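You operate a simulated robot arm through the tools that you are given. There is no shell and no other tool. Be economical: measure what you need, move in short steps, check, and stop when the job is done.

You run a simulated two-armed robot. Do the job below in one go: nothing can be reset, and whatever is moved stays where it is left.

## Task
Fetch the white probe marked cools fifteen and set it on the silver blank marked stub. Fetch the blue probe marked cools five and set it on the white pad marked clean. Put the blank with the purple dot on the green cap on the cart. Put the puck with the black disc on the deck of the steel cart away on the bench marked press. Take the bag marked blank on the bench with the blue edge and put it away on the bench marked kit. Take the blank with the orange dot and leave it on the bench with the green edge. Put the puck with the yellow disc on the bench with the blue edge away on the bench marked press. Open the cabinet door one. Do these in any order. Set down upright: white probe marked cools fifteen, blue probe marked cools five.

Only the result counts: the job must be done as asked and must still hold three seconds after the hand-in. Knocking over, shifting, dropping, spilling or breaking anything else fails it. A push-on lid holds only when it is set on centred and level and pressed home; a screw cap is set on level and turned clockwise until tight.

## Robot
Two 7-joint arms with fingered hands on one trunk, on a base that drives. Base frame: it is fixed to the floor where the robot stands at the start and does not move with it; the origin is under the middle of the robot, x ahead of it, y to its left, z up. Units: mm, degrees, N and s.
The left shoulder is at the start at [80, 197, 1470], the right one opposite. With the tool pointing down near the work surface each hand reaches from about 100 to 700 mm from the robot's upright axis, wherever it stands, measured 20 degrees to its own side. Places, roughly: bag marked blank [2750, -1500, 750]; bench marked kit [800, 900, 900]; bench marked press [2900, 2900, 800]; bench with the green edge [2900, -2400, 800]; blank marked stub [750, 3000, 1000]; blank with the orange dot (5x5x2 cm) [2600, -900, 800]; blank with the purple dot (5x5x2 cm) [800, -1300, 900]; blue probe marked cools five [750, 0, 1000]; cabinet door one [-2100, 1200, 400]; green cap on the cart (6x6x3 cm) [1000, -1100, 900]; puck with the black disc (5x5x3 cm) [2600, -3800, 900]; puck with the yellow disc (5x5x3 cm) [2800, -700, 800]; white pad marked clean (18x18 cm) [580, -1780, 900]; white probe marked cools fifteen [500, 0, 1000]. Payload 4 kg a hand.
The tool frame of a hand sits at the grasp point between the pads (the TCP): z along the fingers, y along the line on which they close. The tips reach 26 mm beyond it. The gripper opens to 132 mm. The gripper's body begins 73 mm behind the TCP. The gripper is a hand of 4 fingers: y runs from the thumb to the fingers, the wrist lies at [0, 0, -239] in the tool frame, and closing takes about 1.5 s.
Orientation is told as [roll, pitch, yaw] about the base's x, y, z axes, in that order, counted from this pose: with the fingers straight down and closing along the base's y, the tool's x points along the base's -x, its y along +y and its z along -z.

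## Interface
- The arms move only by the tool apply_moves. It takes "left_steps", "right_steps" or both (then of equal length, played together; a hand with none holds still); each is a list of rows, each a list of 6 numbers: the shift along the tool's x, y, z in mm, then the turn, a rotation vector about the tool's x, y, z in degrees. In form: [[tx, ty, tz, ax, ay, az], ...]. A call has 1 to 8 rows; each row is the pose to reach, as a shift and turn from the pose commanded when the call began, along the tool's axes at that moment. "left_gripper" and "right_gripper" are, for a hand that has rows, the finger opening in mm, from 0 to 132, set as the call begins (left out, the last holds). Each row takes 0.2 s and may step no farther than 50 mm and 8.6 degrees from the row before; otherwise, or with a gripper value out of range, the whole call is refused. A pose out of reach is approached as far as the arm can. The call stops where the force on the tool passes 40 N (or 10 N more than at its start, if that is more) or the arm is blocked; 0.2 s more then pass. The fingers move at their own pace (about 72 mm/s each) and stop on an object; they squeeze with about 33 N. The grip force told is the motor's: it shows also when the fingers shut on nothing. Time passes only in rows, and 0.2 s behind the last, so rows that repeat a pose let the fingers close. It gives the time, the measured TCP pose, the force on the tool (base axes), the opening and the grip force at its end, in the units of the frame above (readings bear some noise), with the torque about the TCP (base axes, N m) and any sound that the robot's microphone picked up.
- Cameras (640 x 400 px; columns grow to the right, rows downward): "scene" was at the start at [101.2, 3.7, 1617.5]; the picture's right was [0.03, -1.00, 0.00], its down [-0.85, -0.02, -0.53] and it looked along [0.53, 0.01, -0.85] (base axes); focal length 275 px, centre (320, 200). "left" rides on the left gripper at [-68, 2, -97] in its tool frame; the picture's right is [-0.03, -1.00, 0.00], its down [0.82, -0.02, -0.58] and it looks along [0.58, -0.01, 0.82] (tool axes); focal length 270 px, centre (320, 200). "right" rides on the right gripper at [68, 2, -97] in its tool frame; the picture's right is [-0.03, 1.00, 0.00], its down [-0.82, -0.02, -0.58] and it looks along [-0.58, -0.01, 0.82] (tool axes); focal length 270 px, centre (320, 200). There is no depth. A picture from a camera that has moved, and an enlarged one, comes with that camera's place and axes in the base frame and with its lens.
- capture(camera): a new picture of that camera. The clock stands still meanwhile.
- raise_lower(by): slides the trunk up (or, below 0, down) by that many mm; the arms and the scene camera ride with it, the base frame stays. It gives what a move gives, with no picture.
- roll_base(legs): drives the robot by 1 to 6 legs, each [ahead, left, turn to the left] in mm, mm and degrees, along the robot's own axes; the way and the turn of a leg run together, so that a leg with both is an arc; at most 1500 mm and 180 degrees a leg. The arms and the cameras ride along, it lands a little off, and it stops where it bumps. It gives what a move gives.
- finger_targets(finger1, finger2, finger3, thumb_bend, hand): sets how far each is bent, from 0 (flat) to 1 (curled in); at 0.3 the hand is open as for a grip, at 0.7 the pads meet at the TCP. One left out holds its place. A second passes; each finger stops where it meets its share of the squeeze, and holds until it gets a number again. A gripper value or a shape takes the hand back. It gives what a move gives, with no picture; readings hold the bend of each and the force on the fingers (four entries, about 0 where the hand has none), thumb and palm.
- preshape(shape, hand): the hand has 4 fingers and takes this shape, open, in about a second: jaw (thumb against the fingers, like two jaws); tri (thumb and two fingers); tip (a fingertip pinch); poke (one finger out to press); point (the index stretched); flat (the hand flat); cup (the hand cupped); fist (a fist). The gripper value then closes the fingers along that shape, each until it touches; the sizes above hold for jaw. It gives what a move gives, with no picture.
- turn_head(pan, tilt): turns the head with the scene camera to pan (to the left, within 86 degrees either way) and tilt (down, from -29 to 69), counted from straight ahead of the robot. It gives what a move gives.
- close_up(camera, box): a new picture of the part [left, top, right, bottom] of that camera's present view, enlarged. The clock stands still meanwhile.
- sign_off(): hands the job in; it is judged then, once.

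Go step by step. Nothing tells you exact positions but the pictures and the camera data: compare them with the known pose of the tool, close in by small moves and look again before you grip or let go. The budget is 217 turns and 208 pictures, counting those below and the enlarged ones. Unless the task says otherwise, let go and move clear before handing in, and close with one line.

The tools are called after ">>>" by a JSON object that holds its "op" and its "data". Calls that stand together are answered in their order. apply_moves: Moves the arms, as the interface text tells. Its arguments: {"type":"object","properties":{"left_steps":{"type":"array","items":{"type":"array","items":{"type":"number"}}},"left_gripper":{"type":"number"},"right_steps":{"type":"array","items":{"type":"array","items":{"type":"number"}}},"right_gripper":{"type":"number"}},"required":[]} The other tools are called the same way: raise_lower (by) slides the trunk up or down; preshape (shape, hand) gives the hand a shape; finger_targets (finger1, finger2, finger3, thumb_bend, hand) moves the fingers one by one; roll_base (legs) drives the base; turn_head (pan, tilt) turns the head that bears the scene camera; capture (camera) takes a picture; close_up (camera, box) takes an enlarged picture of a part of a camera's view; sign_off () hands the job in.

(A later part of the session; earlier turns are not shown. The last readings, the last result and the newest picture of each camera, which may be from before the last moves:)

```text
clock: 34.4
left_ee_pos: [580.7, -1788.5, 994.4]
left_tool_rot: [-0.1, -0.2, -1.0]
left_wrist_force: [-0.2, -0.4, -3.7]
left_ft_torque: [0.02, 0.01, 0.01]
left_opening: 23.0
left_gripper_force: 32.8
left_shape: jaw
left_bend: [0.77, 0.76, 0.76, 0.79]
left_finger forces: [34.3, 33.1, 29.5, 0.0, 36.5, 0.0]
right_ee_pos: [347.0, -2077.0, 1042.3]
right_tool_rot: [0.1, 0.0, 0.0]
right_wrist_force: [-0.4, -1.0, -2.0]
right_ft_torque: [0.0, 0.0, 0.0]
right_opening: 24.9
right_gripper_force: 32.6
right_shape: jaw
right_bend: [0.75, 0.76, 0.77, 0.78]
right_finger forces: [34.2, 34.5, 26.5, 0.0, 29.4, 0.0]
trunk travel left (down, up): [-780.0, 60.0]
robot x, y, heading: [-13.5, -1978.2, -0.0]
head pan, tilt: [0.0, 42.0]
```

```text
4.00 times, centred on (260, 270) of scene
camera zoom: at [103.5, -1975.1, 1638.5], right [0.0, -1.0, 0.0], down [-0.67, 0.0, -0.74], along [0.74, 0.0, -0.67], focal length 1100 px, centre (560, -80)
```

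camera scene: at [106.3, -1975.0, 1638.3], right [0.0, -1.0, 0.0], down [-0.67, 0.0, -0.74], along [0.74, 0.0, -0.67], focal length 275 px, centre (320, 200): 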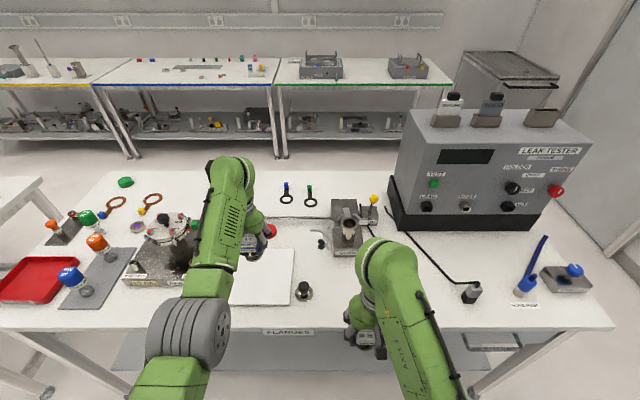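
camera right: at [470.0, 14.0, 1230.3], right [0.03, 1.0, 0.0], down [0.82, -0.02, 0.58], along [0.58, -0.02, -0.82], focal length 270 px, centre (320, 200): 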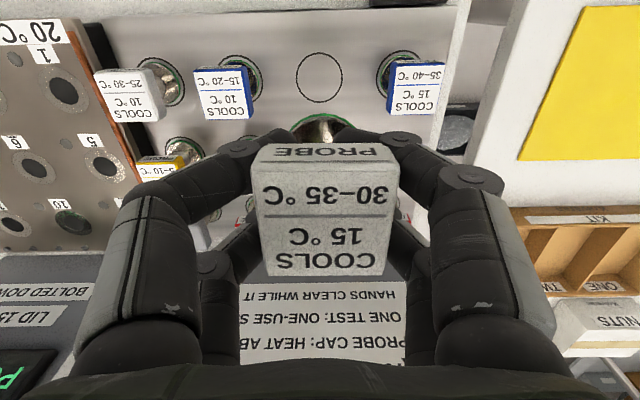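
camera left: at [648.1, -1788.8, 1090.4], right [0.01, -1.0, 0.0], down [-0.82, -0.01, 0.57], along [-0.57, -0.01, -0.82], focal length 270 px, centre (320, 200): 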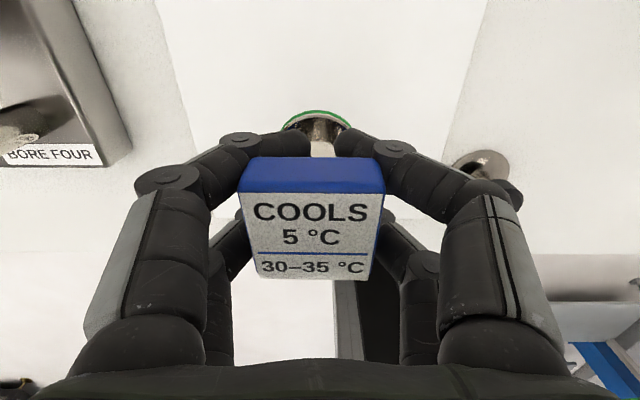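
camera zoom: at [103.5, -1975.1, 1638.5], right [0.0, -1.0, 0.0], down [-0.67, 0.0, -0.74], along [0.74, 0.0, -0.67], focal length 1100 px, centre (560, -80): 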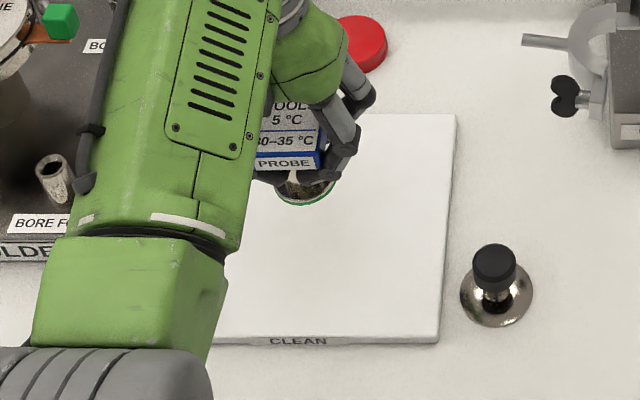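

Pad confirmed "CLEAN". Lower in 3–4 mm rows until contact.

>>> {"op": "apply_moves", "data": {"left_steps": [[0, 0, 6, 0, 0, 0], [0, 0, 12, 0, 0, 0], [0, 0, 16, 0, 0, 0], [0, 0, 20, 0, 0, 0], [0, 0, 23, 0, 0, 0], [0, 0, 26, 0, 0, 0]]}}

>>> {"op": "close_up", "data": {"camera": "scene", "box": [200, 220, 320, 320]}}

```text
clock: 35.8
left_ee_pos: [581.5, -1787.4, 969.5]
left_tool_rot: [-0.1, -0.2, -1.0]
left_wrist_force: [0.4, 0.4, -1.9]
left_ft_torque: [0.03, 0.02, -0.01]
left_opening: 23.4
left_gripper_force: 32.8
left_shape: jaw
left_bend: [0.77, 0.76, 0.76, 0.79]
left_finger forces: [34.3, 33.4, 29.7, 0.0, 36.4, 0.0]
right_ee_pos: [347.3, -2077.0, 1042.9]
right_tool_rot: [0.1, -0.2, 0.0]
right_wrist_force: [-0.6, 0.8, -2.7]
right_ft_torque: [0.02, 0.01, -0.03]
right_opening: 24.5
right_gripper_force: 33.3
right_shape: jaw
right_bend: [0.75, 0.76, 0.77, 0.78]
right_finger forces: [34.0, 34.6, 26.4, 0.0, 29.3, 0.1]
trunk travel left (down, up): [-780.0, 60.0]
robot x, y, heading: [-14.2, -1980.1, -0.0]
head pan, tilt: [0.0, 42.0]
```

```text
4.00 times, centred on (260, 270) of scene
camera zoom: at [103.3, -1975.0, 1638.6], right [0.0, -1.0, 0.0], down [-0.67, 0.0, -0.74], along [0.74, 0.0, -0.67], focal length 1100 px, centre (560, -80)
```

zoom: 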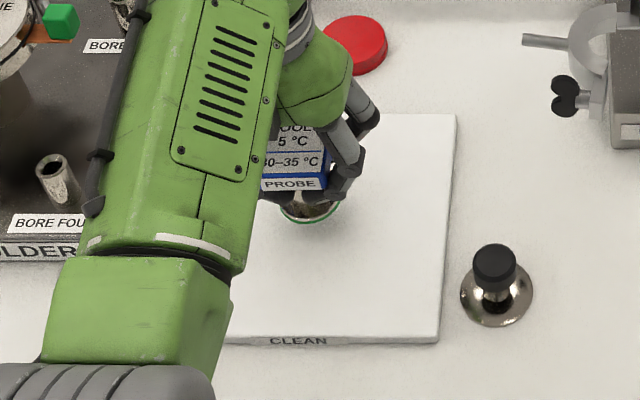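

No contact yet. Continue downward.

>>> {"op": "apply_moves", "data": {"left_steps": [[0, 0, 3, 0, 0, 0], [0, 0, 6, 0, 0, 0], [0, 0, 9, 0, 0, 0], [0, 0, 12, 0, 0, 0], [0, 0, 14, 0, 0, 0], [0, 0, 16, 0, 0, 0], [0, 0, 18, 0, 0, 0]]}}

>>> {"op": "close_up", "data": {"camera": "scene", "box": [200, 220, 320, 320]}}

```text
clock: 37.4
left_ee_pos: [582.3, -1788.4, 951.2]
left_tool_rot: [-0.1, -0.3, -1.0]
left_wrist_force: [-0.4, -0.6, -2.2]
left_ft_torque: [0.02, -0.01, -0.03]
left_opening: 22.9
left_gripper_force: 33.0
left_shape: jaw
left_bend: [0.77, 0.76, 0.76, 0.79]
left_finger forces: [34.4, 33.3, 29.9, 0.0, 36.4, 0.0]
right_ee_pos: [347.0, -2077.4, 1042.7]
right_tool_rot: [0.2, 0.0, 0.1]
right_wrist_force: [-0.2, 0.4, -2.8]
right_ft_torque: [-0.01, -0.01, 0.05]
right_opening: 24.8
right_gripper_force: 33.1
right_shape: jaw
right_bend: [0.75, 0.76, 0.77, 0.78]
right_finger forces: [34.1, 34.6, 26.5, 0.0, 29.4, 0.0]
trunk travel left (down, up): [-780.0, 60.0]
robot x, y, heading: [-13.4, -1975.1, 0.1]
head pan, tilt: [0.0, 42.0]
```

```text
4.00 times, centred on (260, 270) of scene
camera zoom: at [103.6, -1974.9, 1638.5], right [0.0, -1.0, 0.0], down [-0.67, 0.0, -0.74], along [0.74, 0.0, -0.67], focal length 1100 px, centre (560, -80)
```

zoom: 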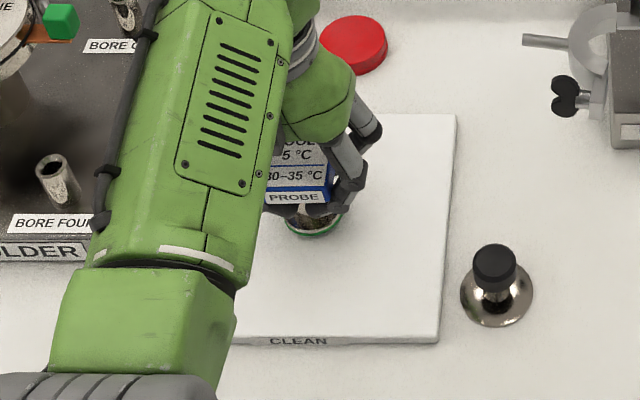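

Roughly 10 mm more. Continue to contact with small steps.

>>> {"op": "apply_moves", "data": {"left_steps": [[0, 0, 2, 0, 0, 0], [0, 0, 4, 0, 0, 0], [0, 0, 6, 0, 0, 0], [0, 0, 8, 0, 0, 0], [0, 0, 9.5, 0, 0, 0], [0, 0, 11, 0, 0, 0], [0, 0, 12.5, 0, 0, 0]]}}

>>> {"op": "close_up", "data": {"camera": "scene", "box": [200, 220, 320, 320]}}

```text
clock: 39.0
left_ee_pos: [582.2, -1788.9, 942.0]
left_tool_rot: [0.1, -0.6, -1.0]
left_wrist_force: [-0.8, 1.7, 13.5]
left_ft_torque: [0.2, 0.29, -0.04]
left_opening: 23.5
left_gripper_force: 33.0
left_shape: jaw
left_bend: [0.77, 0.76, 0.76, 0.79]
left_finger forces: [34.6, 35.3, 31.7, 0.0, 36.7, 0.0]
right_ee_pos: [345.2, -2078.0, 1043.1]
right_tool_rot: [0.2, -0.2, -0.1]
right_wrist_force: [-0.1, 0.2, -3.1]
right_ft_torque: [-0.04, 0.0, 0.0]
right_opening: 24.6
right_gripper_force: 33.3
right_shape: jaw
right_bend: [0.75, 0.76, 0.77, 0.78]
right_finger forces: [34.0, 34.7, 26.4, 0.0, 29.4, 0.0]
trunk travel left (down, up): [-780.0, 60.0]
robot x, y, heading: [-12.6, -1974.7, 0.2]
head pan, tilt: [0.0, 42.0]
```

```text
4.00 times, centred on (260, 270) of scene
camera zoom: at [100.4, -1975.6, 1639.0], right [0.0, -1.0, 0.0], down [-0.67, 0.0, -0.74], along [0.74, 0.0, -0.67], focal length 1100 px, centre (560, -80)
```

zoom: 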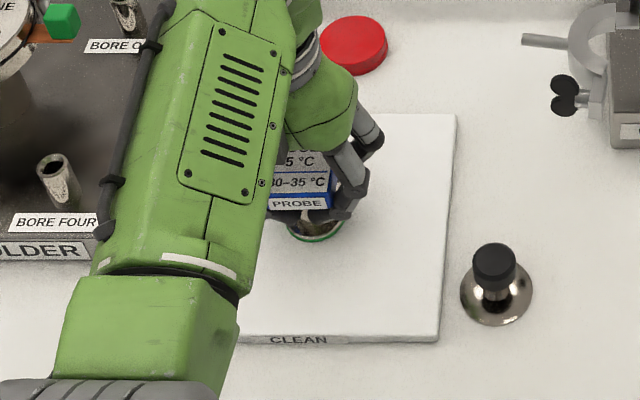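

Contact made (≈16 N). Back off pressure slightly, open, and check.

>>> {"op": "apply_moves", "data": {"left_steps": [[0, 0, -1.5, 0, 0, 0], [0, 0, -1.5, 0, 0, 0], [0, 0, -1.5, 0, 0, 0], [0, 0, -1.5, 0, 0, 0], [0, 0, -1.5, 0, 0, 0], [0, 0, -1.5, 0, 0, 0]], "left_gripper": 76}}

>>> {"op": "capture", "data": {"camera": "left"}}

```text
clock: 40.4
left_ee_pos: [581.8, -1787.8, 939.9]
left_tool_rot: [0.1, -0.2, -1.1]
left_wrist_force: [-0.4, 0.1, -0.3]
left_ft_torque: [-0.01, 0.01, 0.0]
left_opening: 75.6
left_gripper_force: 0.1
left_shape: jaw
left_bend: [0.72, 0.72, 0.72, 0.7]
left_finger forces: [0.0, 0.0, 0.0, 0.1, 0.0, 0.0]
right_ee_pos: [347.0, -2076.9, 1042.2]
right_tool_rot: [0.0, -0.2, 0.0]
right_wrist_force: [-1.1, 0.5, -3.3]
right_ft_torque: [-0.02, -0.03, 0.01]
right_opening: 24.6
right_gripper_force: 32.6
right_shape: jaw
right_bend: [0.75, 0.76, 0.77, 0.78]
right_finger forces: [34.1, 34.7, 26.6, 0.0, 29.4, 0.0]
trunk travel left (down, up): [-780.0, 60.0]
robot x, y, heading: [-6.3, -1977.4, 0.1]
head pan, tilt: [0.0, 42.0]
```

```text
172 pictures are left
camera left: at [649.3, -1788.5, 1035.9], right [0.01, -1.0, 0.0], down [-0.82, -0.01, 0.57], along [-0.57, -0.01, -0.82], focal length 270 px, centre (320, 200)
```

left: 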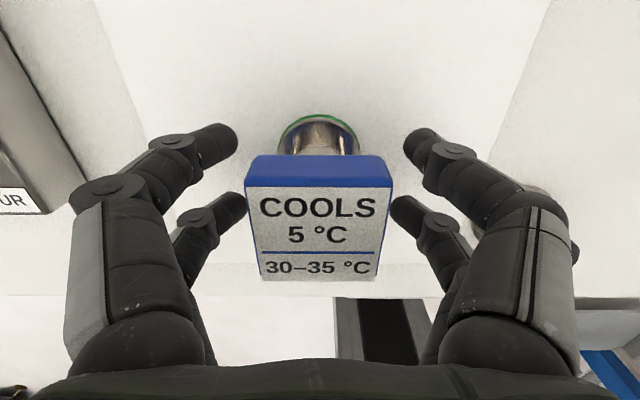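

Blue probe stands upright on the pad. Lift off, retract, and go to the purple-dot blank.

>>> {"op": "apply_moves", "data": {"left_steps": [[0, 0, -40, 0, 0, 0], [0, 0, -80, 0, 0, 0], [0, 0, -120, 0, 0, 0], [45, 10, -125, 0, 0, 0], [90, 20, -125, 0, 0, 0], [135, 30, -125, 0, 0, 0], [180, 38, -125, 0, 0, 0], [225, 45, -125, 0, 0, 0]]}}

>>> {"op": "roll_base", "data": {"legs": [[0, 450, 0], [110, 0, 0]]}}

>>> {"op": "capture", "data": {"camera": "scene"}}

```text
clock: 42.2
left_ee_pos: [356.4, -1742.8, 1045.0]
left_tool_rot: [-0.1, -0.7, -1.1]
left_wrist_force: [-0.5, 0.6, 0.3]
left_ft_torque: [0.0, -0.03, 0.01]
left_opening: 75.6
left_gripper_force: 0.1
left_shape: jaw
left_bend: [0.72, 0.72, 0.72, 0.7]
left_finger forces: [0.1, 0.0, 0.1, 0.0, 0.0, 0.0]
left hand out of reach, approached as far as the arm can: row 7, 8
right_ee_pos: [345.8, -2078.8, 1043.9]
right_tool_rot: [0.1, -0.3, 0.1]
right_wrist_force: [-0.4, -0.2, -2.3]
right_ft_torque: [0.01, -0.04, 0.02]
right_opening: 24.6
right_gripper_force: 32.8
right_shape: jaw
right_bend: [0.75, 0.76, 0.77, 0.78]
right_finger forces: [34.2, 34.6, 26.5, 0.0, 29.4, 0.1]
trunk travel left (down, up): [-780.0, 60.0]
robot x, y, heading: [-14.4, -1976.7, 0.2]
head pan, tilt: [0.0, 42.0]
```

```text
clock: 45.7
left_ee_pos: [465.8, -1302.1, 1046.5]
left_tool_rot: [0.0, -0.6, -1.4]
left_wrist_force: [-0.4, -1.0, 0.9]
left_ft_torque: [-0.01, -0.03, 0.02]
left_opening: 75.7
left_gripper_force: 0.0
left_shape: jaw
left_bend: [0.72, 0.72, 0.72, 0.7]
left_finger forces: [0.0, 0.0, 0.1, 0.0, 0.0, 0.0]
right_ee_pos: [451.0, -1637.3, 1044.1]
right_tool_rot: [0.1, -0.4, -0.5]
right_wrist_force: [0.0, 0.2, -1.9]
right_ft_torque: [0.0, -0.05, -0.01]
right_opening: 24.4
right_gripper_force: 33.1
right_shape: jaw
right_bend: [0.75, 0.76, 0.77, 0.78]
right_finger forces: [34.3, 34.7, 26.6, 0.0, 29.5, 0.1]
trunk travel left (down, up): [-780.0, 60.0]
robot x, y, heading: [101.0, -1534.1, -0.6]
head pan, tilt: [0.0, 42.0]
```

```text
171 pictures are left
camera scene: at [205.4, -1532.8, 1639.2], right [-0.01, -1.0, 0.0], down [-0.67, 0.01, -0.75], along [0.75, -0.01, -0.67], focal length 275 px, centre (320, 200)
```

scene: 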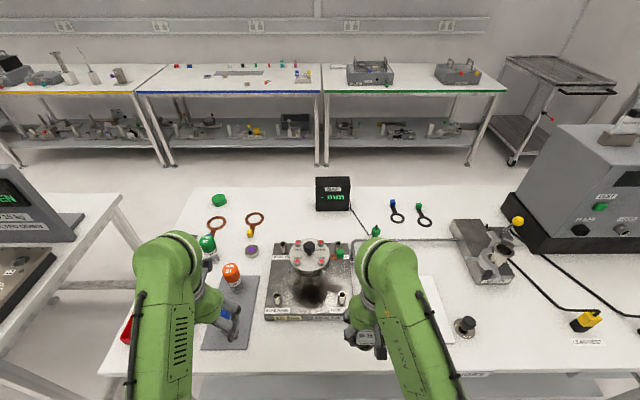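

Purple-dot blank is near (779, -1314), behind tall torque keys (tops ≈1000). I'll raise the trunk for clearance, edge forward and bring the left hand over it.

>>> {"op": "raise_lower", "data": {"by": 55}}

>>> {"op": "roll_base", "data": {"legs": [[40, -10, 0]]}}

>>> {"op": "apply_moves", "data": {"left_steps": [[-45, 0, 0, 0, 0, 0], [-90, 0, 0, 0, 0, 0], [-135, 0, 0, 0, 0, 0], [-180, 0, 0, 0, 0, 0], [-225, 0, 0, 0, 0, 0], [-270, 0, 0, 0, 0, 0]], "left_gripper": 90}}

>>> {"op": "capture", "data": {"camera": "left"}}

>>> {"op": "capture", "data": {"camera": "scene"}}

```text
clock: 46.6
left_ee_pos: [473.0, -1302.1, 1098.2]
left_tool_rot: [0.0, -0.3, -1.4]
left_wrist_force: [0.4, 0.2, 0.2]
left_ft_torque: [0.01, 0.03, -0.02]
left_opening: 75.4
left_gripper_force: 0.1
left_shape: jaw
left_bend: [0.72, 0.72, 0.72, 0.7]
left_finger forces: [0.0, 0.0, 0.1, 0.1, 0.0, 0.0]
right_ee_pos: [458.5, -1637.3, 1097.3]
right_tool_rot: [0.1, 0.1, -0.6]
right_wrist_force: [-0.4, -0.3, -1.6]
right_ft_torque: [0.05, 0.02, 0.01]
right_opening: 24.7
right_gripper_force: 32.5
right_shape: jaw
right_bend: [0.75, 0.76, 0.77, 0.78]
right_finger forces: [34.3, 34.7, 26.5, 0.0, 29.4, 0.0]
trunk travel left (down, up): [-835.0, 5.0]
robot x, y, heading: [97.5, -1532.8, -0.7]
head pan, tilt: [0.0, 42.0]
```

```text
clock: 47.5
left_ee_pos: [502.5, -1309.7, 1102.3]
left_tool_rot: [-0.1, -1.0, -1.4]
left_wrist_force: [-1.0, -0.2, 0.2]
left_ft_torque: [-0.04, -0.07, -0.02]
left_opening: 75.3
left_gripper_force: 0.0
left_shape: jaw
left_bend: [0.72, 0.72, 0.72, 0.7]
left_finger forces: [0.0, 0.0, 0.0, 0.0, 0.1, 0.0]
right_ee_pos: [487.4, -1644.7, 1101.4]
right_tool_rot: [0.0, -0.5, -0.5]
right_wrist_force: [-0.9, 1.2, -2.1]
right_ft_torque: [0.01, -0.05, 0.06]
right_opening: 24.4
right_gripper_force: 32.5
right_shape: jaw
right_bend: [0.75, 0.76, 0.77, 0.78]
right_finger forces: [34.4, 34.7, 26.4, 0.1, 29.5, 0.0]
trunk travel left (down, up): [-835.0, 5.0]
robot x, y, heading: [140.1, -1544.7, -0.5]
head pan, tilt: [0.0, 42.0]
```

```text
clock: 48.9
left_ee_pos: [781.1, -1318.6, 1099.2]
left_tool_rot: [-0.1, -0.3, -1.5]
left_wrist_force: [0.4, -0.6, 0.6]
left_ft_torque: [-0.02, -0.01, 0.0]
left_opening: 89.7
left_gripper_force: 0.1
left_shape: jaw
left_bend: [0.69, 0.69, 0.69, 0.6]
left_finger forces: [0.0, 0.0, 0.1, 0.0, 0.0, 0.0]
right_ee_pos: [496.9, -1647.6, 1097.0]
right_tool_rot: [0.2, -0.1, -0.5]
right_wrist_force: [-1.0, 0.0, -1.6]
right_ft_torque: [-0.07, 0.04, 0.02]
right_opening: 24.6
right_gripper_force: 32.9
right_shape: jaw
right_bend: [0.75, 0.76, 0.77, 0.78]
right_finger forces: [34.5, 34.8, 26.6, 0.0, 29.5, 0.0]
trunk travel left (down, up): [-835.0, 5.0]
robot x, y, heading: [135.4, -1543.3, -0.5]
head pan, tilt: [0.0, 42.0]
```

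```text
170 pictures are left
camera left: at [849.1, -1318.9, 1196.1], right [0.0, -1.0, 0.0], down [-0.82, 0.0, 0.57], along [-0.57, 0.0, -0.82], focal length 270 px, centre (320, 200)
```

left: 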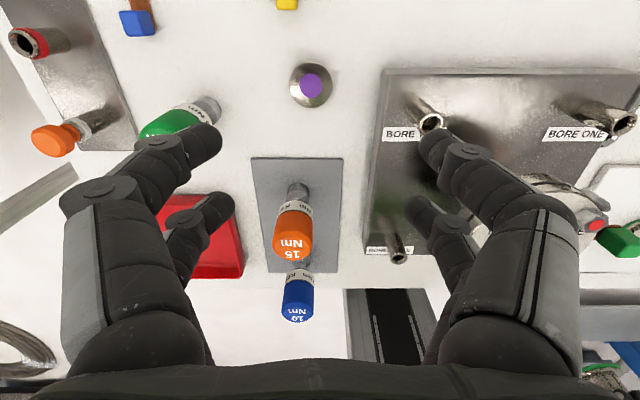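

```text
169 pictures are left
camera scene: at [254.9, -1542.8, 1693.5], right [-0.01, -1.0, 0.0], down [-0.67, 0.01, -0.74], along [0.74, -0.01, -0.67], focal length 275 px, centre (320, 200)
```

scene: 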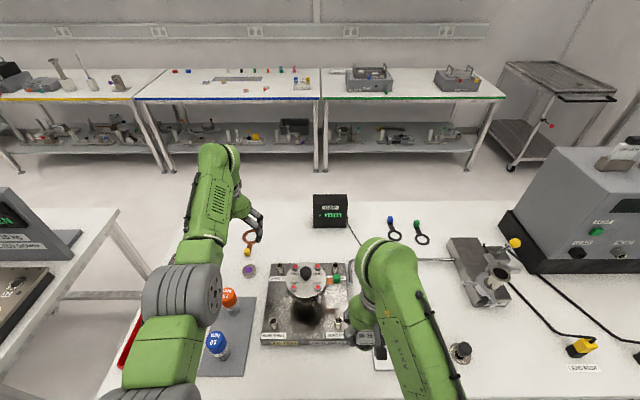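

Blank at (787, -1310), top z≈897. Align and descend part-way.

>>> {"op": "apply_moves", "data": {"left_steps": [[-3, 4, 35, 0, 0, 0], [-5, 8, 70, 0, 0, 0], [-5, 8, 105, 0, 0, 0], [-5, 8, 140, 0, 0, 0], [-5, 8, 140, 0, 0, 0]], "left_gripper": 78}}

>>> {"op": "capture", "data": {"camera": "left"}}

```text
clock: 50.1
left_ee_pos: [789.7, -1309.8, 960.6]
left_tool_rot: [0.0, -0.4, -1.5]
left_wrist_force: [0.3, 0.0, 0.0]
left_ft_torque: [-0.01, -0.02, -0.01]
left_opening: 78.3
left_gripper_force: 0.1
left_shape: jaw
left_bend: [0.71, 0.71, 0.71, 0.7]
left_finger forces: [0.0, 0.0, 0.0, 0.0, 0.1, 0.1]
right_ee_pos: [496.2, -1647.7, 1097.4]
right_tool_rot: [0.1, -0.1, -0.5]
right_wrist_force: [-0.9, -0.8, -2.1]
right_ft_torque: [0.02, 0.04, 0.0]
right_opening: 24.6
right_gripper_force: 32.9
right_shape: jaw
right_bend: [0.75, 0.76, 0.77, 0.78]
right_finger forces: [34.5, 34.7, 26.6, 0.0, 29.5, 0.0]
trunk travel left (down, up): [-835.0, 5.0]
robot x, y, heading: [132.9, -1546.0, -0.5]
head pan, tilt: [0.0, 42.0]
```

```text
168 pictures are left
camera left: at [856.5, -1310.2, 1056.7], right [0.0, -1.0, 0.0], down [-0.82, 0.0, 0.57], along [-0.57, 0.0, -0.82], focal length 270 px, centre (320, 200)
```

left: 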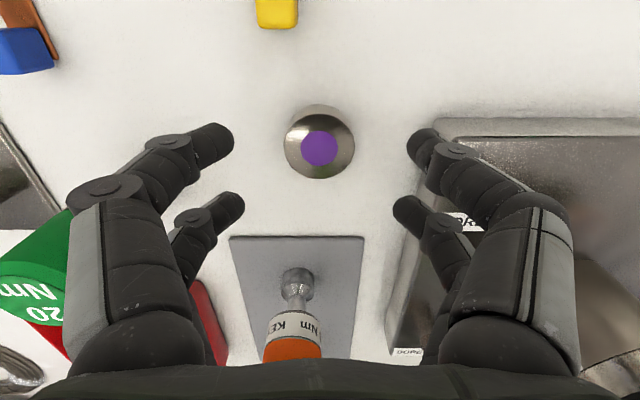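

Aligned within a few mm; the green key leaves about 20 mm clearance. Descend to z≈908 and grip.

>>> {"op": "apply_moves", "data": {"left_steps": [[3, -3, 15, 0, 0, 0], [4, -3, 30, 0, 0, 0], [4, -3, 42, 0, 0, 0], [4, -3, 52, 0, 0, 0], [4, -3, 52, 0, 0, 0]], "left_gripper": 72}}

>>> {"op": "capture", "data": {"camera": "left"}}

```text
clock: 51.3
left_ee_pos: [784.8, -1313.3, 908.4]
left_tool_rot: [0.0, -0.4, -1.4]
left_wrist_force: [-0.3, 0.0, -0.1]
left_ft_torque: [0.02, 0.0, 0.0]
left_opening: 72.5
left_gripper_force: 0.1
left_shape: jaw
left_bend: [0.72, 0.72, 0.72, 0.7]
left_finger forces: [0.0, 0.0, 0.0, 0.0, 0.0, 0.0]
right_ee_pos: [495.7, -1647.8, 1098.8]
right_tool_rot: [0.1, -0.2, -0.6]
right_wrist_force: [0.7, 0.8, -2.7]
right_ft_torque: [0.02, -0.04, -0.02]
right_opening: 24.7
right_gripper_force: 33.1
right_shape: jaw
right_bend: [0.75, 0.76, 0.77, 0.78]
right_finger forces: [34.5, 34.8, 26.6, 0.0, 29.6, 0.0]
trunk travel left (down, up): [-835.0, 5.0]
robot x, y, heading: [137.0, -1543.1, -0.5]
head pan, tilt: [0.0, 42.0]
```

```text
167 pictures are left
camera left: at [852.0, -1314.0, 1004.7], right [0.0, -1.0, 0.0], down [-0.82, 0.0, 0.57], along [-0.57, 0.0, -0.82], focal length 270 px, centre (320, 200)
```

left: 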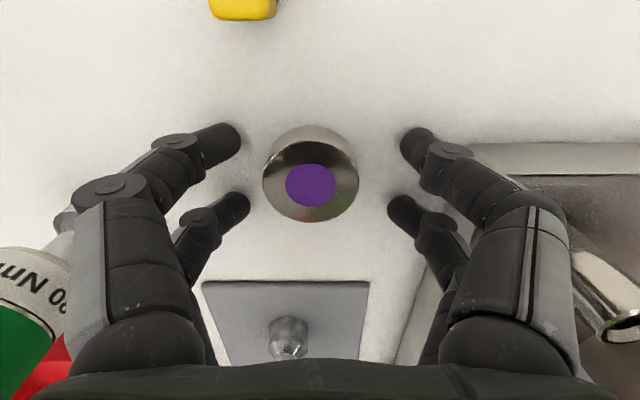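

Good. Close and lift.

>>> {"op": "apply_moves", "data": {"left_steps": [[0, 0, 0, 0, 0, 0], [0, 0, 0, 0, 0, 0], [0, 0, 0, 0, 0, 0], [0, 0, 0, 0, 0, 0], [0, 0, 0, 0, 0, 0], [0, 0, 0, 0, 0, 0]], "left_gripper": 0}}

>>> {"op": "apply_moves", "data": {"left_steps": [[0, 0, -20, 0, 0, 0], [0, 0, -60, 0, 0, 0], [0, 0, -100, 0, 0, 0], [0, 0, -140, 0, 0, 0], [0, 0, -180, 0, 0, 0]]}}

>>> {"op": "capture", "data": {"camera": "left"}}

```text
clock: 52.7
left_ee_pos: [784.5, -1313.3, 906.6]
left_tool_rot: [0.1, -0.4, -1.4]
left_wrist_force: [-0.2, -0.6, 0.0]
left_ft_torque: [0.0, -0.03, 0.01]
left_opening: 24.6
left_gripper_force: 33.1
left_shape: jaw
left_bend: [0.73, 0.73, 0.73, 0.7]
left_finger forces: [33.3, 30.3, 29.2, 0.0, 26.6, 0.1]
right_ee_pos: [497.0, -1648.4, 1098.4]
right_tool_rot: [0.0, -0.2, -0.5]
right_wrist_force: [0.1, -0.1, -2.0]
right_ft_torque: [0.0, 0.02, 0.0]
right_opening: 24.6
right_gripper_force: 32.7
right_shape: jaw
right_bend: [0.75, 0.76, 0.77, 0.78]
right_finger forces: [34.6, 34.8, 26.6, 0.0, 29.5, 0.0]
trunk travel left (down, up): [-835.0, 5.0]
robot x, y, heading: [142.5, -1543.0, -0.7]
head pan, tilt: [0.0, 42.0]
```

```text
clock: 53.9
left_ee_pos: [781.3, -1318.0, 1088.8]
left_tool_rot: [-0.1, -0.3, -1.5]
left_wrist_force: [0.3, 0.4, -1.9]
left_ft_torque: [0.02, 0.0, -0.01]
left_opening: 24.1
left_gripper_force: 33.0
left_shape: jaw
left_bend: [0.73, 0.73, 0.73, 0.7]
left_finger forces: [36.9, 35.0, 32.0, 0.0, 29.8, 0.0]
right_ee_pos: [497.0, -1647.0, 1097.8]
right_tool_rot: [0.0, -0.1, -0.5]
right_wrist_force: [-0.2, -0.5, -2.2]
right_ft_torque: [-0.03, -0.02, 0.04]
right_opening: 24.6
right_gripper_force: 32.9
right_shape: jaw
right_bend: [0.75, 0.76, 0.77, 0.78]
right_finger forces: [34.5, 34.8, 26.6, 0.1, 29.6, 0.0]
trunk travel left (down, up): [-835.0, 5.0]
robot x, y, heading: [138.8, -1544.0, -0.4]
head pan, tilt: [0.0, 42.0]
```

```text
166 pictures are left
camera left: at [849.4, -1318.1, 1184.8], right [0.0, -1.0, 0.0], down [-0.82, 0.0, 0.57], along [-0.57, 0.0, -0.82], focal length 270 px, centre (320, 200)
```

left: 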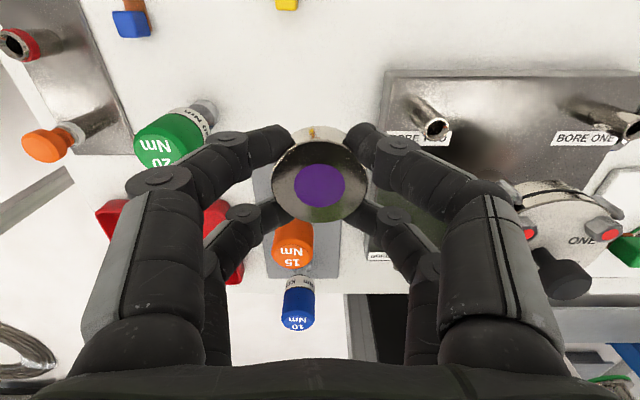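

Purple blank held. Retract, then drive round the right end of this bench to reach the green cap from the aisle behind.

>>> {"op": "apply_moves", "data": {"left_steps": [[45, 5, -5, 0, 0, 0], [90, 10, -10, 0, 0, 0], [135, 15, -10, 0, 0, 0], [180, 20, -10, 0, 0, 0], [225, 25, -10, 0, 0, 0], [260, 30, -10, 0, 0, 0]]}}

>>> {"op": "turn_head", "data": {"pan": -75, "tilt": 30}}

>>> {"op": "roll_base", "data": {"legs": [[-290, 0, 0.6], [0, -1000, 0]]}}

>>> {"op": "capture", "data": {"camera": "scene"}}

```text
clock: 55.5
left_ee_pos: [560.6, -1276.1, 1130.6]
left_tool_rot: [1.6, -6.8, -2.1]
left_wrist_force: [1.2, 1.2, -2.3]
left_ft_torque: [0.01, 0.02, 0.0]
left_opening: 23.1
left_gripper_force: 33.1
left_shape: jaw
left_bend: [0.73, 0.73, 0.73, 0.7]
left_finger forces: [38.9, 37.8, 34.4, 0.1, 32.6, 0.0]
left hand out of reach, approached as far as the arm can: row 6
right_ee_pos: [497.5, -1647.5, 1098.4]
right_tool_rot: [0.0, 0.0, -0.5]
right_wrist_force: [-0.5, 0.1, -2.8]
right_ft_torque: [-0.05, 0.03, 0.0]
right_opening: 24.5
right_gripper_force: 33.1
right_shape: jaw
right_bend: [0.75, 0.76, 0.77, 0.78]
right_finger forces: [34.5, 35.0, 26.6, 0.1, 29.5, 0.1]
trunk travel left (down, up): [-835.0, 5.0]
robot x, y, heading: [138.6, -1543.7, -0.6]
head pan, tilt: [0.0, 42.0]
stopped in row 6 (left hand): the arm was blocked; the commanded pose is now the measured one
```

```text
clock: 57.0
left_ee_pos: [558.7, -1276.5, 1129.6]
left_tool_rot: [1.5, -6.8, -2.1]
left_wrist_force: [0.0, 0.9, -2.1]
left_ft_torque: [0.01, 0.01, -0.02]
left_opening: 23.3
left_gripper_force: 32.7
left_shape: jaw
left_bend: [0.73, 0.73, 0.73, 0.7]
left_finger forces: [38.7, 37.8, 34.3, 0.0, 32.6, 0.1]
right_ee_pos: [496.1, -1647.8, 1098.0]
right_tool_rot: [0.1, 0.0, -0.5]
right_wrist_force: [0.0, 0.1, -2.2]
right_ft_torque: [0.05, -0.04, -0.02]
right_opening: 24.5
right_gripper_force: 32.6
right_shape: jaw
right_bend: [0.75, 0.76, 0.77, 0.78]
right_finger forces: [34.6, 34.9, 26.5, 0.1, 29.6, 0.0]
trunk travel left (down, up): [-835.0, 5.0]
robot x, y, heading: [136.7, -1542.7, -0.3]
head pan, tilt: [-75.0, 30.0]
```

```text
clock: 63.7
left_ee_pos: [270.9, -2262.5, 1129.4]
left_tool_rot: [1.6, -6.8, -1.5]
left_wrist_force: [-0.4, -0.5, -2.8]
left_ft_torque: [0.03, 0.03, -0.04]
left_opening: 23.4
left_gripper_force: 33.4
left_shape: jaw
left_bend: [0.73, 0.73, 0.73, 0.7]
left_finger forces: [38.7, 37.9, 34.3, 0.0, 32.7, 0.1]
right_ee_pos: [212.1, -2635.7, 1098.3]
right_tool_rot: [0.0, -0.2, 0.0]
right_wrist_force: [0.2, -0.7, -3.8]
right_ft_torque: [-0.01, 0.0, -0.05]
right_opening: 24.6
right_gripper_force: 32.7
right_shape: jaw
right_bend: [0.75, 0.76, 0.77, 0.78]
right_finger forces: [34.7, 35.0, 26.8, 0.0, 29.4, 0.1]
trunk travel left (down, up): [-835.0, 5.0]
robot x, y, heading: [-146.6, -2536.4, 0.0]
head pan, tilt: [-75.0, 30.0]
```

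```text
165 pictures are left
camera scene: at [-91.8, -2619.3, 1712.0], right [-0.97, -0.26, 0.0], down [-0.13, 0.48, -0.87], along [0.23, -0.84, -0.5], focal length 275 px, centre (320, 200)
```

scene: 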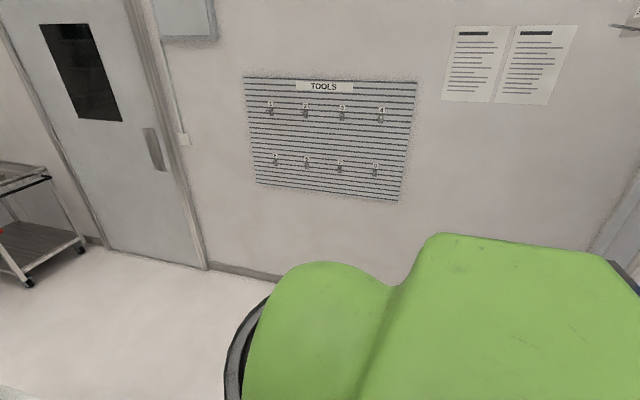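

The way round is clear (wall at y≈-4100). Continue round the end and into the aisle.

>>> {"op": "roll_base", "data": {"legs": [[0, -880, 0], [1500, 0, 0], [400, 0, 0], [0, 1100, 0]]}}

>>> {"op": "turn_head", "data": {"pan": 40, "tilt": 25}}

>>> {"op": "capture", "data": {"camera": "scene"}}

>>> {"op": "turn_head", "data": {"pan": -40, "tilt": 35}}

>>> {"op": "capture", "data": {"camera": "scene"}}

```text
clock: 82.7
left_ee_pos: [2132.3, -1999.2, 1129.2]
left_tool_rot: [1.7, -7.0, 0.5]
left_wrist_force: [0.0, 0.9, -2.3]
left_ft_torque: [0.01, 0.01, -0.01]
left_opening: 23.3
left_gripper_force: 32.9
left_shape: jaw
left_bend: [0.73, 0.73, 0.73, 0.7]
left_finger forces: [38.9, 38.1, 34.6, 0.1, 33.0, 0.0]
right_ee_pos: [2085.0, -2372.4, 1097.7]
right_tool_rot: [0.1, -0.1, 2.0]
right_wrist_force: [-0.2, 0.6, -2.3]
right_ft_torque: [0.03, 0.0, 0.04]
right_opening: 24.6
right_gripper_force: 32.9
right_shape: jaw
right_bend: [0.75, 0.76, 0.77, 0.78]
right_finger forces: [34.9, 35.0, 27.0, 0.1, 29.5, 0.0]
trunk travel left (down, up): [-835.0, 5.0]
robot x, y, heading: [1722.1, -2288.2, 2.0]
head pan, tilt: [-75.0, 30.0]
```

```text
clock: 84.6
left_ee_pos: [2132.1, -1999.1, 1130.9]
left_tool_rot: [1.7, -7.0, 0.4]
left_wrist_force: [1.4, 0.4, -2.5]
left_ft_torque: [0.0, -0.01, -0.03]
left_opening: 23.3
left_gripper_force: 33.1
left_shape: jaw
left_bend: [0.73, 0.73, 0.73, 0.7]
left_finger forces: [39.1, 38.2, 34.6, 0.1, 32.9, 0.0]
right_ee_pos: [2086.5, -2372.3, 1097.5]
right_tool_rot: [0.0, -0.1, 2.1]
right_wrist_force: [-0.4, -0.8, -2.7]
right_ft_torque: [0.01, -0.01, 0.03]
right_opening: 24.6
right_gripper_force: 33.2
right_shape: jaw
right_bend: [0.75, 0.76, 0.77, 0.78]
right_finger forces: [34.9, 35.1, 27.0, 0.0, 29.5, 0.0]
trunk travel left (down, up): [-835.0, 5.0]
robot x, y, heading: [1721.9, -2285.3, 2.2]
head pan, tilt: [40.0, 25.0]
```

```text
164 pictures are left
camera scene: at [1823.5, -2219.8, 1719.8], right [0.67, -0.74, 0.0], down [-0.31, -0.28, -0.91], along [0.67, 0.61, -0.42], focal length 275 px, centre (320, 200)
```

scene: 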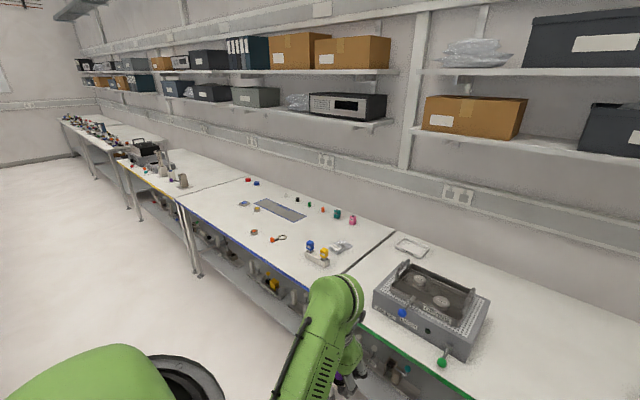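

```text
clock: 86.1
left_ee_pos: [2131.1, -1998.3, 1130.6]
left_tool_rot: [1.6, -6.9, 0.5]
left_wrist_force: [0.5, -0.9, -1.4]
left_ft_torque: [0.03, 0.0, 0.01]
left_opening: 23.6
left_gripper_force: 33.1
left_shape: jaw
left_bend: [0.73, 0.73, 0.73, 0.7]
left_finger forces: [39.0, 38.1, 34.6, 0.0, 33.0, 0.0]
right_ee_pos: [2085.3, -2370.9, 1098.7]
right_tool_rot: [0.0, -0.1, 2.0]
right_wrist_force: [0.9, -0.7, -2.4]
right_ft_torque: [-0.03, -0.01, 0.03]
right_opening: 24.1
right_gripper_force: 32.7
right_shape: jaw
right_bend: [0.75, 0.76, 0.77, 0.78]
right_finger forces: [35.0, 35.1, 27.0, 0.0, 29.5, 0.0]
trunk travel left (down, up): [-835.0, 5.0]
robot x, y, heading: [1723.3, -2283.9, 2.0]
head pan, tilt: [-40.0, 35.0]
```

```text
163 pictures are left
camera scene: at [1824.5, -2335.4, 1704.1], right [-0.61, -0.79, 0.0], down [-0.45, 0.35, -0.82], along [0.65, -0.5, -0.57], focal length 275 px, centre (320, 200)
```

scene: 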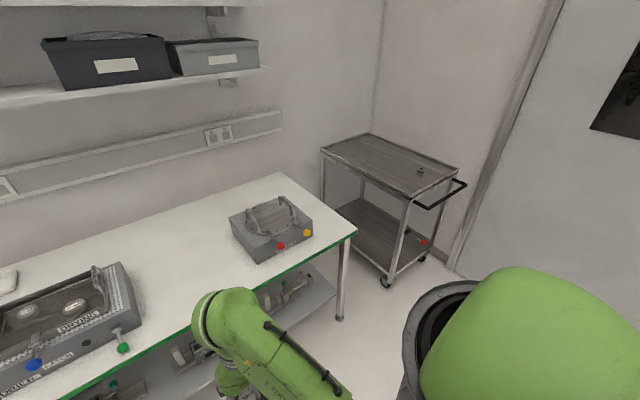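

Cart with black puck and the benches are visible. Now go up the aisle, turn round and face the green cap from behind.

>>> {"op": "roll_base", "data": {"legs": [[0, 1350, -2], [0, 0, 180]]}}

>>> {"op": "turn_head", "data": {"pan": 10, "tilt": 45}}

>>> {"op": "capture", "data": {"camera": "scene"}}

```text
clock: 100.2
left_ee_pos: [1289.3, -1205.4, 1131.3]
left_tool_rot: [1.6, -7.1, 177.4]
left_wrist_force: [0.0, -0.5, -1.6]
left_ft_torque: [-0.04, -0.02, 0.04]
left_opening: 23.3
left_gripper_force: 33.1
left_shape: jaw
left_bend: [0.73, 0.73, 0.73, 0.7]
left_finger forces: [38.8, 38.8, 32.6, 0.1, 32.5, 0.1]
right_ee_pos: [1354.9, -834.3, 1097.5]
right_tool_rot: [0.1, -0.1, 179.0]
right_wrist_force: [-0.9, 0.6, -3.1]
right_ft_torque: [0.01, 0.0, 0.0]
right_opening: 24.5
right_gripper_force: 33.0
right_shape: jaw
right_bend: [0.76, 0.76, 0.77, 0.78]
right_finger forces: [33.3, 34.1, 26.8, 0.0, 29.5, 0.0]
trunk travel left (down, up): [-835.0, 5.0]
robot x, y, heading: [1712.8, -939.5, 178.9]
head pan, tilt: [-40.0, 35.0]
```

```text
clock: 101.4
left_ee_pos: [1288.0, -1204.8, 1129.9]
left_tool_rot: [1.7, -7.0, 177.4]
left_wrist_force: [0.1, 0.3, -1.8]
left_ft_torque: [0.0, -0.01, -0.01]
left_opening: 23.4
left_gripper_force: 32.6
left_shape: jaw
left_bend: [0.73, 0.73, 0.73, 0.7]
left_finger forces: [38.8, 38.7, 32.6, 0.0, 32.4, 0.1]
right_ee_pos: [1355.0, -835.3, 1098.6]
right_tool_rot: [0.1, -0.1, 178.9]
right_wrist_force: [0.1, -0.5, -2.8]
right_ft_torque: [0.0, 0.04, 0.03]
right_opening: 24.4
right_gripper_force: 33.2
right_shape: jaw
right_bend: [0.76, 0.76, 0.77, 0.78]
right_finger forces: [33.2, 34.0, 27.0, 0.1, 29.5, 0.0]
trunk travel left (down, up): [-835.0, 5.0]
robot x, y, heading: [1708.3, -943.3, 179.3]
head pan, tilt: [10.0, 45.0]
```

```text
162 pictures are left
camera scene: at [1604.3, -951.5, 1689.2], right [-0.16, 0.99, 0.0], down [0.7, 0.11, -0.71], along [-0.7, -0.11, -0.71], focal length 275 px, centre (320, 200)
```

scene: 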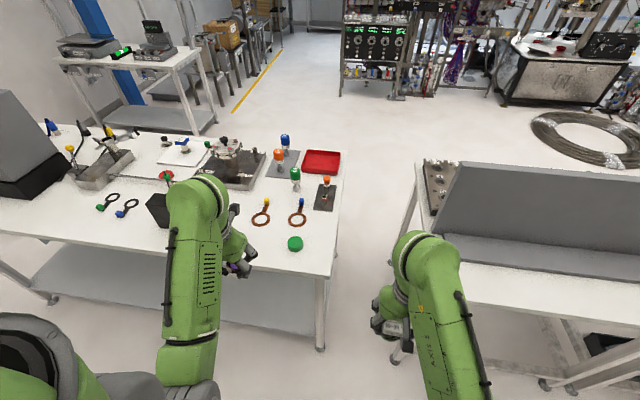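

Green cap is near (1059, -1125). Level the left hand while moving above it.

>>> {"op": "apply_moves", "data": {"left_steps": [[-40, -15, 0, 0, 2, 0], [-80, -30, 0, 0.5, 3.5, 0], [-120, -45, 0, 1, 5, -0.5], [-160, -60, 0, 1.7, 7, -1], [-200, -75, 0, 1.7, 7, -1.3], [-220, -80, 0, 1.7, 7, -1.3]]}}

>>> {"op": "capture", "data": {"camera": "left"}}

>>> {"op": "capture", "data": {"camera": "scene"}}

```text
clock: 102.8
left_ee_pos: [1073.9, -1114.6, 1153.8]
left_tool_rot: [-0.2, 0.1, 178.9]
left_wrist_force: [0.6, 0.4, -2.3]
left_ft_torque: [-0.02, -0.03, 0.01]
left_opening: 22.7
left_gripper_force: 33.3
left_shape: jaw
left_bend: [0.73, 0.73, 0.73, 0.7]
left_finger forces: [39.4, 39.2, 34.7, 0.1, 34.4, 0.0]
right_ee_pos: [1353.8, -834.3, 1098.2]
right_tool_rot: [0.1, 0.0, 179.0]
right_wrist_force: [-0.7, 0.1, -2.1]
right_ft_torque: [0.01, 0.01, -0.01]
right_opening: 24.5
right_gripper_force: 33.0
right_shape: jaw
right_bend: [0.76, 0.76, 0.77, 0.78]
right_finger forces: [33.5, 34.2, 26.9, 0.0, 29.6, 0.0]
trunk travel left (down, up): [-835.0, 5.0]
robot x, y, heading: [1714.7, -941.3, 178.9]
head pan, tilt: [10.0, 45.0]
```

```text
161 pictures are left
camera left: at [1004.0, -1115.3, 1250.0], right [-0.01, 1.0, 0.0], down [0.81, 0.0, 0.58], along [0.58, 0.01, -0.81], focal length 270 px, centre (320, 200)
```

left: 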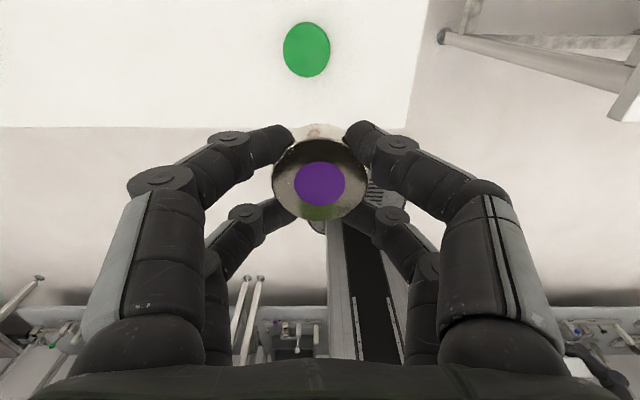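

```text
160 pictures are left
camera scene: at [1602.7, -951.1, 1689.1], right [-0.16, 0.99, 0.0], down [0.7, 0.11, -0.71], along [-0.7, -0.11, -0.71], focal length 275 px, centre (320, 200)
```

scene: 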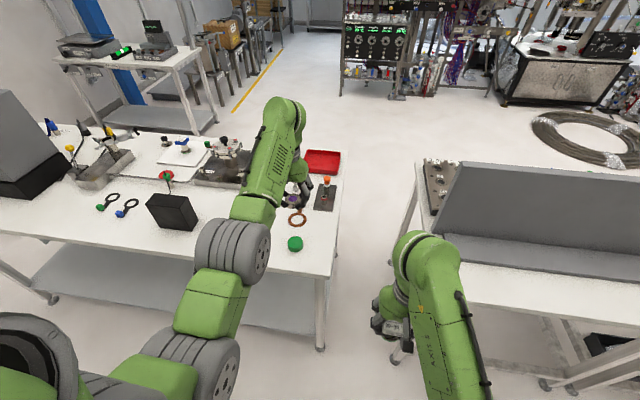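

Cap at about (1044, -1127.5), top ≈907; contact expected at TCP z≈937. Align and lower to 960.

>>> {"op": "apply_moves", "data": {"left_steps": [[-15, 6, 0, 0, 0, 0], [-30, 13, 30, 0, 0, 0], [-30, 13, 75, 0, 0, 0], [-30, 13, 120, 0, 0, 0], [-30, 13, 160, 0, 0, 0], [-30, 13, 194, 0, 0, 0], [-30, 13, 194, 0, 0, 0]]}}

>>> {"op": "capture", "data": {"camera": "left"}}

>>> {"op": "close_up", "data": {"camera": "scene", "box": [240, 190, 340, 290]}}

```text
clock: 104.4
left_ee_pos: [1043.1, -1125.2, 962.1]
left_tool_rot: [-0.1, 0.1, 178.9]
left_wrist_force: [-0.2, -0.2, -2.0]
left_ft_torque: [-0.02, 0.01, 0.02]
left_opening: 22.6
left_gripper_force: 32.9
left_shape: jaw
left_bend: [0.73, 0.73, 0.73, 0.7]
left_finger forces: [39.7, 39.8, 36.2, 0.0, 36.0, 0.0]
right_ee_pos: [1355.2, -834.5, 1098.4]
right_tool_rot: [0.1, 0.0, 178.9]
right_wrist_force: [-0.1, 0.4, -2.8]
right_ft_torque: [-0.01, 0.02, -0.01]
right_opening: 24.6
right_gripper_force: 33.3
right_shape: jaw
right_bend: [0.76, 0.76, 0.77, 0.78]
right_finger forces: [33.7, 34.2, 27.0, 0.0, 29.7, 0.0]
trunk travel left (down, up): [-835.0, 5.0]
robot x, y, heading: [1716.2, -939.6, 179.1]
head pan, tilt: [10.0, 45.0]
```

```text
159 pictures are left
camera left: at [974.0, -1125.9, 1057.7], right [-0.01, 1.0, 0.0], down [0.82, 0.0, 0.58], along [0.58, 0.01, -0.82], focal length 270 px, centre (320, 200)
```

left: 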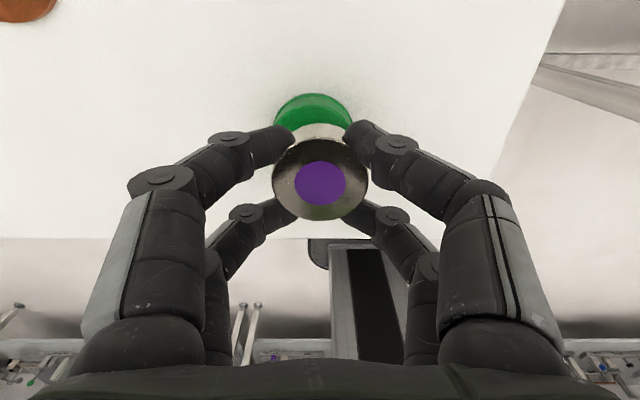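

```text
4.00 times, centred on (290, 240) of scene
camera zoom: at [1604.7, -951.5, 1689.3], right [-0.16, 0.99, 0.0], down [0.7, 0.11, -0.71], along [-0.7, -0.11, -0.71], focal length 1100 px, centre (440, 40)
```

zoom: 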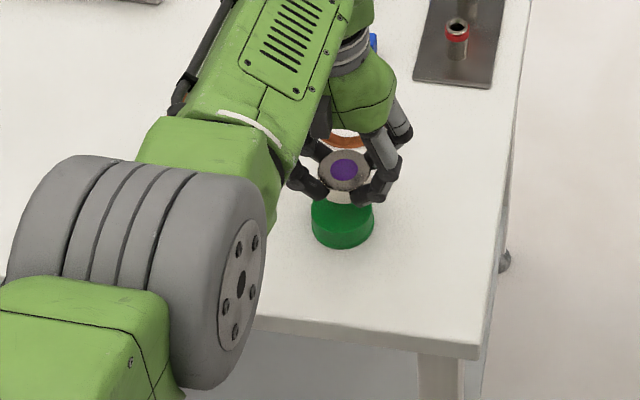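

Slight offset: shift ~4 mm toward -y and 2 mm in -x, then lower to contact.

>>> {"op": "apply_moves", "data": {"left_steps": [[-2, 4, 5, 0, 0, 0], [-2, 4, 10, 0, 0, 0], [-2, 4, 15, 0, 0, 0], [-2, 4, 18, 0, 0, 0], [-2, 4, 20, 0, 0, 0], [-2, 4, 22, 0, 0, 0], [-2, 4, 24, 0, 0, 0]]}}

>>> {"op": "capture", "data": {"camera": "left"}}

>>> {"op": "close_up", "data": {"camera": "scene", "box": [265, 200, 345, 265]}}

```text
clock: 106.0
left_ee_pos: [1041.5, -1131.7, 937.8]
left_tool_rot: [-0.2, 0.0, 178.9]
left_wrist_force: [-0.4, -0.4, -2.9]
left_ft_torque: [0.01, 0.01, -0.02]
left_opening: 22.6
left_gripper_force: 32.9
left_shape: jaw
left_bend: [0.73, 0.73, 0.73, 0.7]
left_finger forces: [39.6, 39.9, 36.3, 0.0, 36.2, 0.1]
right_ee_pos: [1355.0, -834.1, 1098.0]
right_tool_rot: [0.1, -0.1, 179.0]
right_wrist_force: [-0.3, 0.3, -2.2]
right_ft_torque: [-0.01, 0.01, 0.0]
right_opening: 24.7
right_gripper_force: 33.3
right_shape: jaw
right_bend: [0.76, 0.76, 0.77, 0.78]
right_finger forces: [33.6, 34.2, 27.0, 0.0, 29.5, 0.0]
trunk travel left (down, up): [-835.0, 5.0]
robot x, y, heading: [1707.9, -936.3, 179.3]
head pan, tilt: [10.0, 45.0]
```

```text
157 pictures are left
camera left: at [972.0, -1132.8, 1033.6], right [-0.01, 1.0, 0.0], down [0.82, 0.0, 0.58], along [0.58, 0.01, -0.82], focal length 270 px, centre (320, 200)
```

left: 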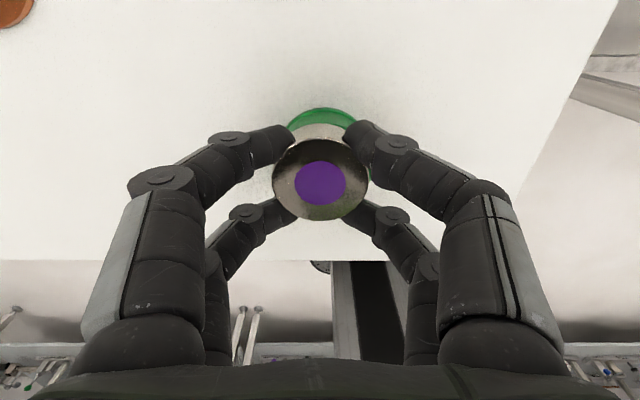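

```text
6.15 times, centred on (305, 232) of scene
camera zoom: at [1603.9, -951.6, 1689.2], right [-0.16, 0.99, 0.0], down [0.7, 0.11, -0.71], along [-0.7, -0.11, -0.71], focal length 1692 px, centre (412, 0)
```

zoom: 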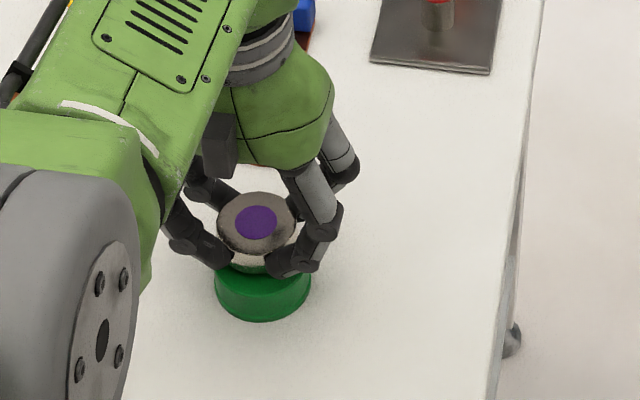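

Nearly there; nudge 3 mm and continue down gently to contact.

>>> {"op": "apply_moves", "data": {"left_steps": [[-2, -1, 0, 0, 0, 0], [-3, -1, 2, 0, 0, 0], [-3, -1, 4, 0, 0, 0], [-3, -1, 6, 0, 0, 0], [-3, -1, 8, 0, 0, 0]]}}

>>> {"op": "close_up", "data": {"camera": "scene", "box": [265, 200, 345, 265]}}

```text
clock: 107.2
left_ee_pos: [1037.1, -1129.9, 933.2]
left_tool_rot: [-0.1, -0.2, 178.8]
left_wrist_force: [-0.6, -0.4, 7.1]
left_ft_torque: [-0.03, 0.03, -0.01]
left_opening: 22.9
left_gripper_force: 33.3
left_shape: jaw
left_bend: [0.73, 0.74, 0.73, 0.7]
left_finger forces: [40.8, 41.4, 36.9, 0.0, 37.1, 0.1]
right_ee_pos: [1356.2, -832.7, 1098.5]
right_tool_rot: [0.0, -0.2, 179.0]
right_wrist_force: [0.1, -1.2, -2.4]
right_ft_torque: [0.02, 0.0, -0.01]
right_opening: 24.5
right_gripper_force: 32.9
right_shape: jaw
right_bend: [0.76, 0.76, 0.77, 0.78]
right_finger forces: [33.7, 34.2, 27.0, 0.0, 29.6, 0.0]
trunk travel left (down, up): [-835.0, 5.0]
robot x, y, heading: [1712.4, -943.6, 178.8]
head pan, tilt: [10.0, 45.0]
```

```text
6.15 times, centred on (305, 232) of scene
camera zoom: at [1606.4, -950.9, 1689.6], right [-0.16, 0.99, 0.0], down [0.7, 0.11, -0.71], along [-0.7, -0.11, -0.71], focal length 1692 px, centre (412, 0)
```

zoom: 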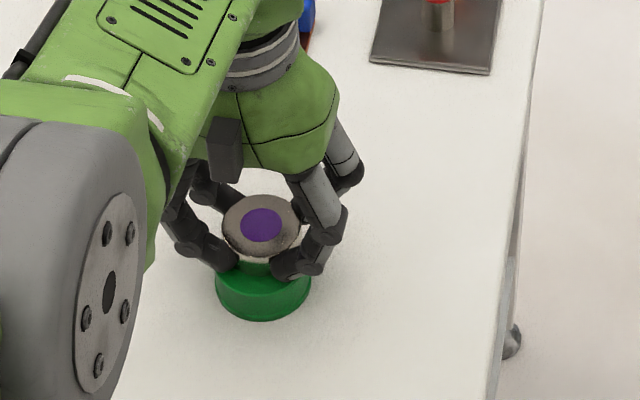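

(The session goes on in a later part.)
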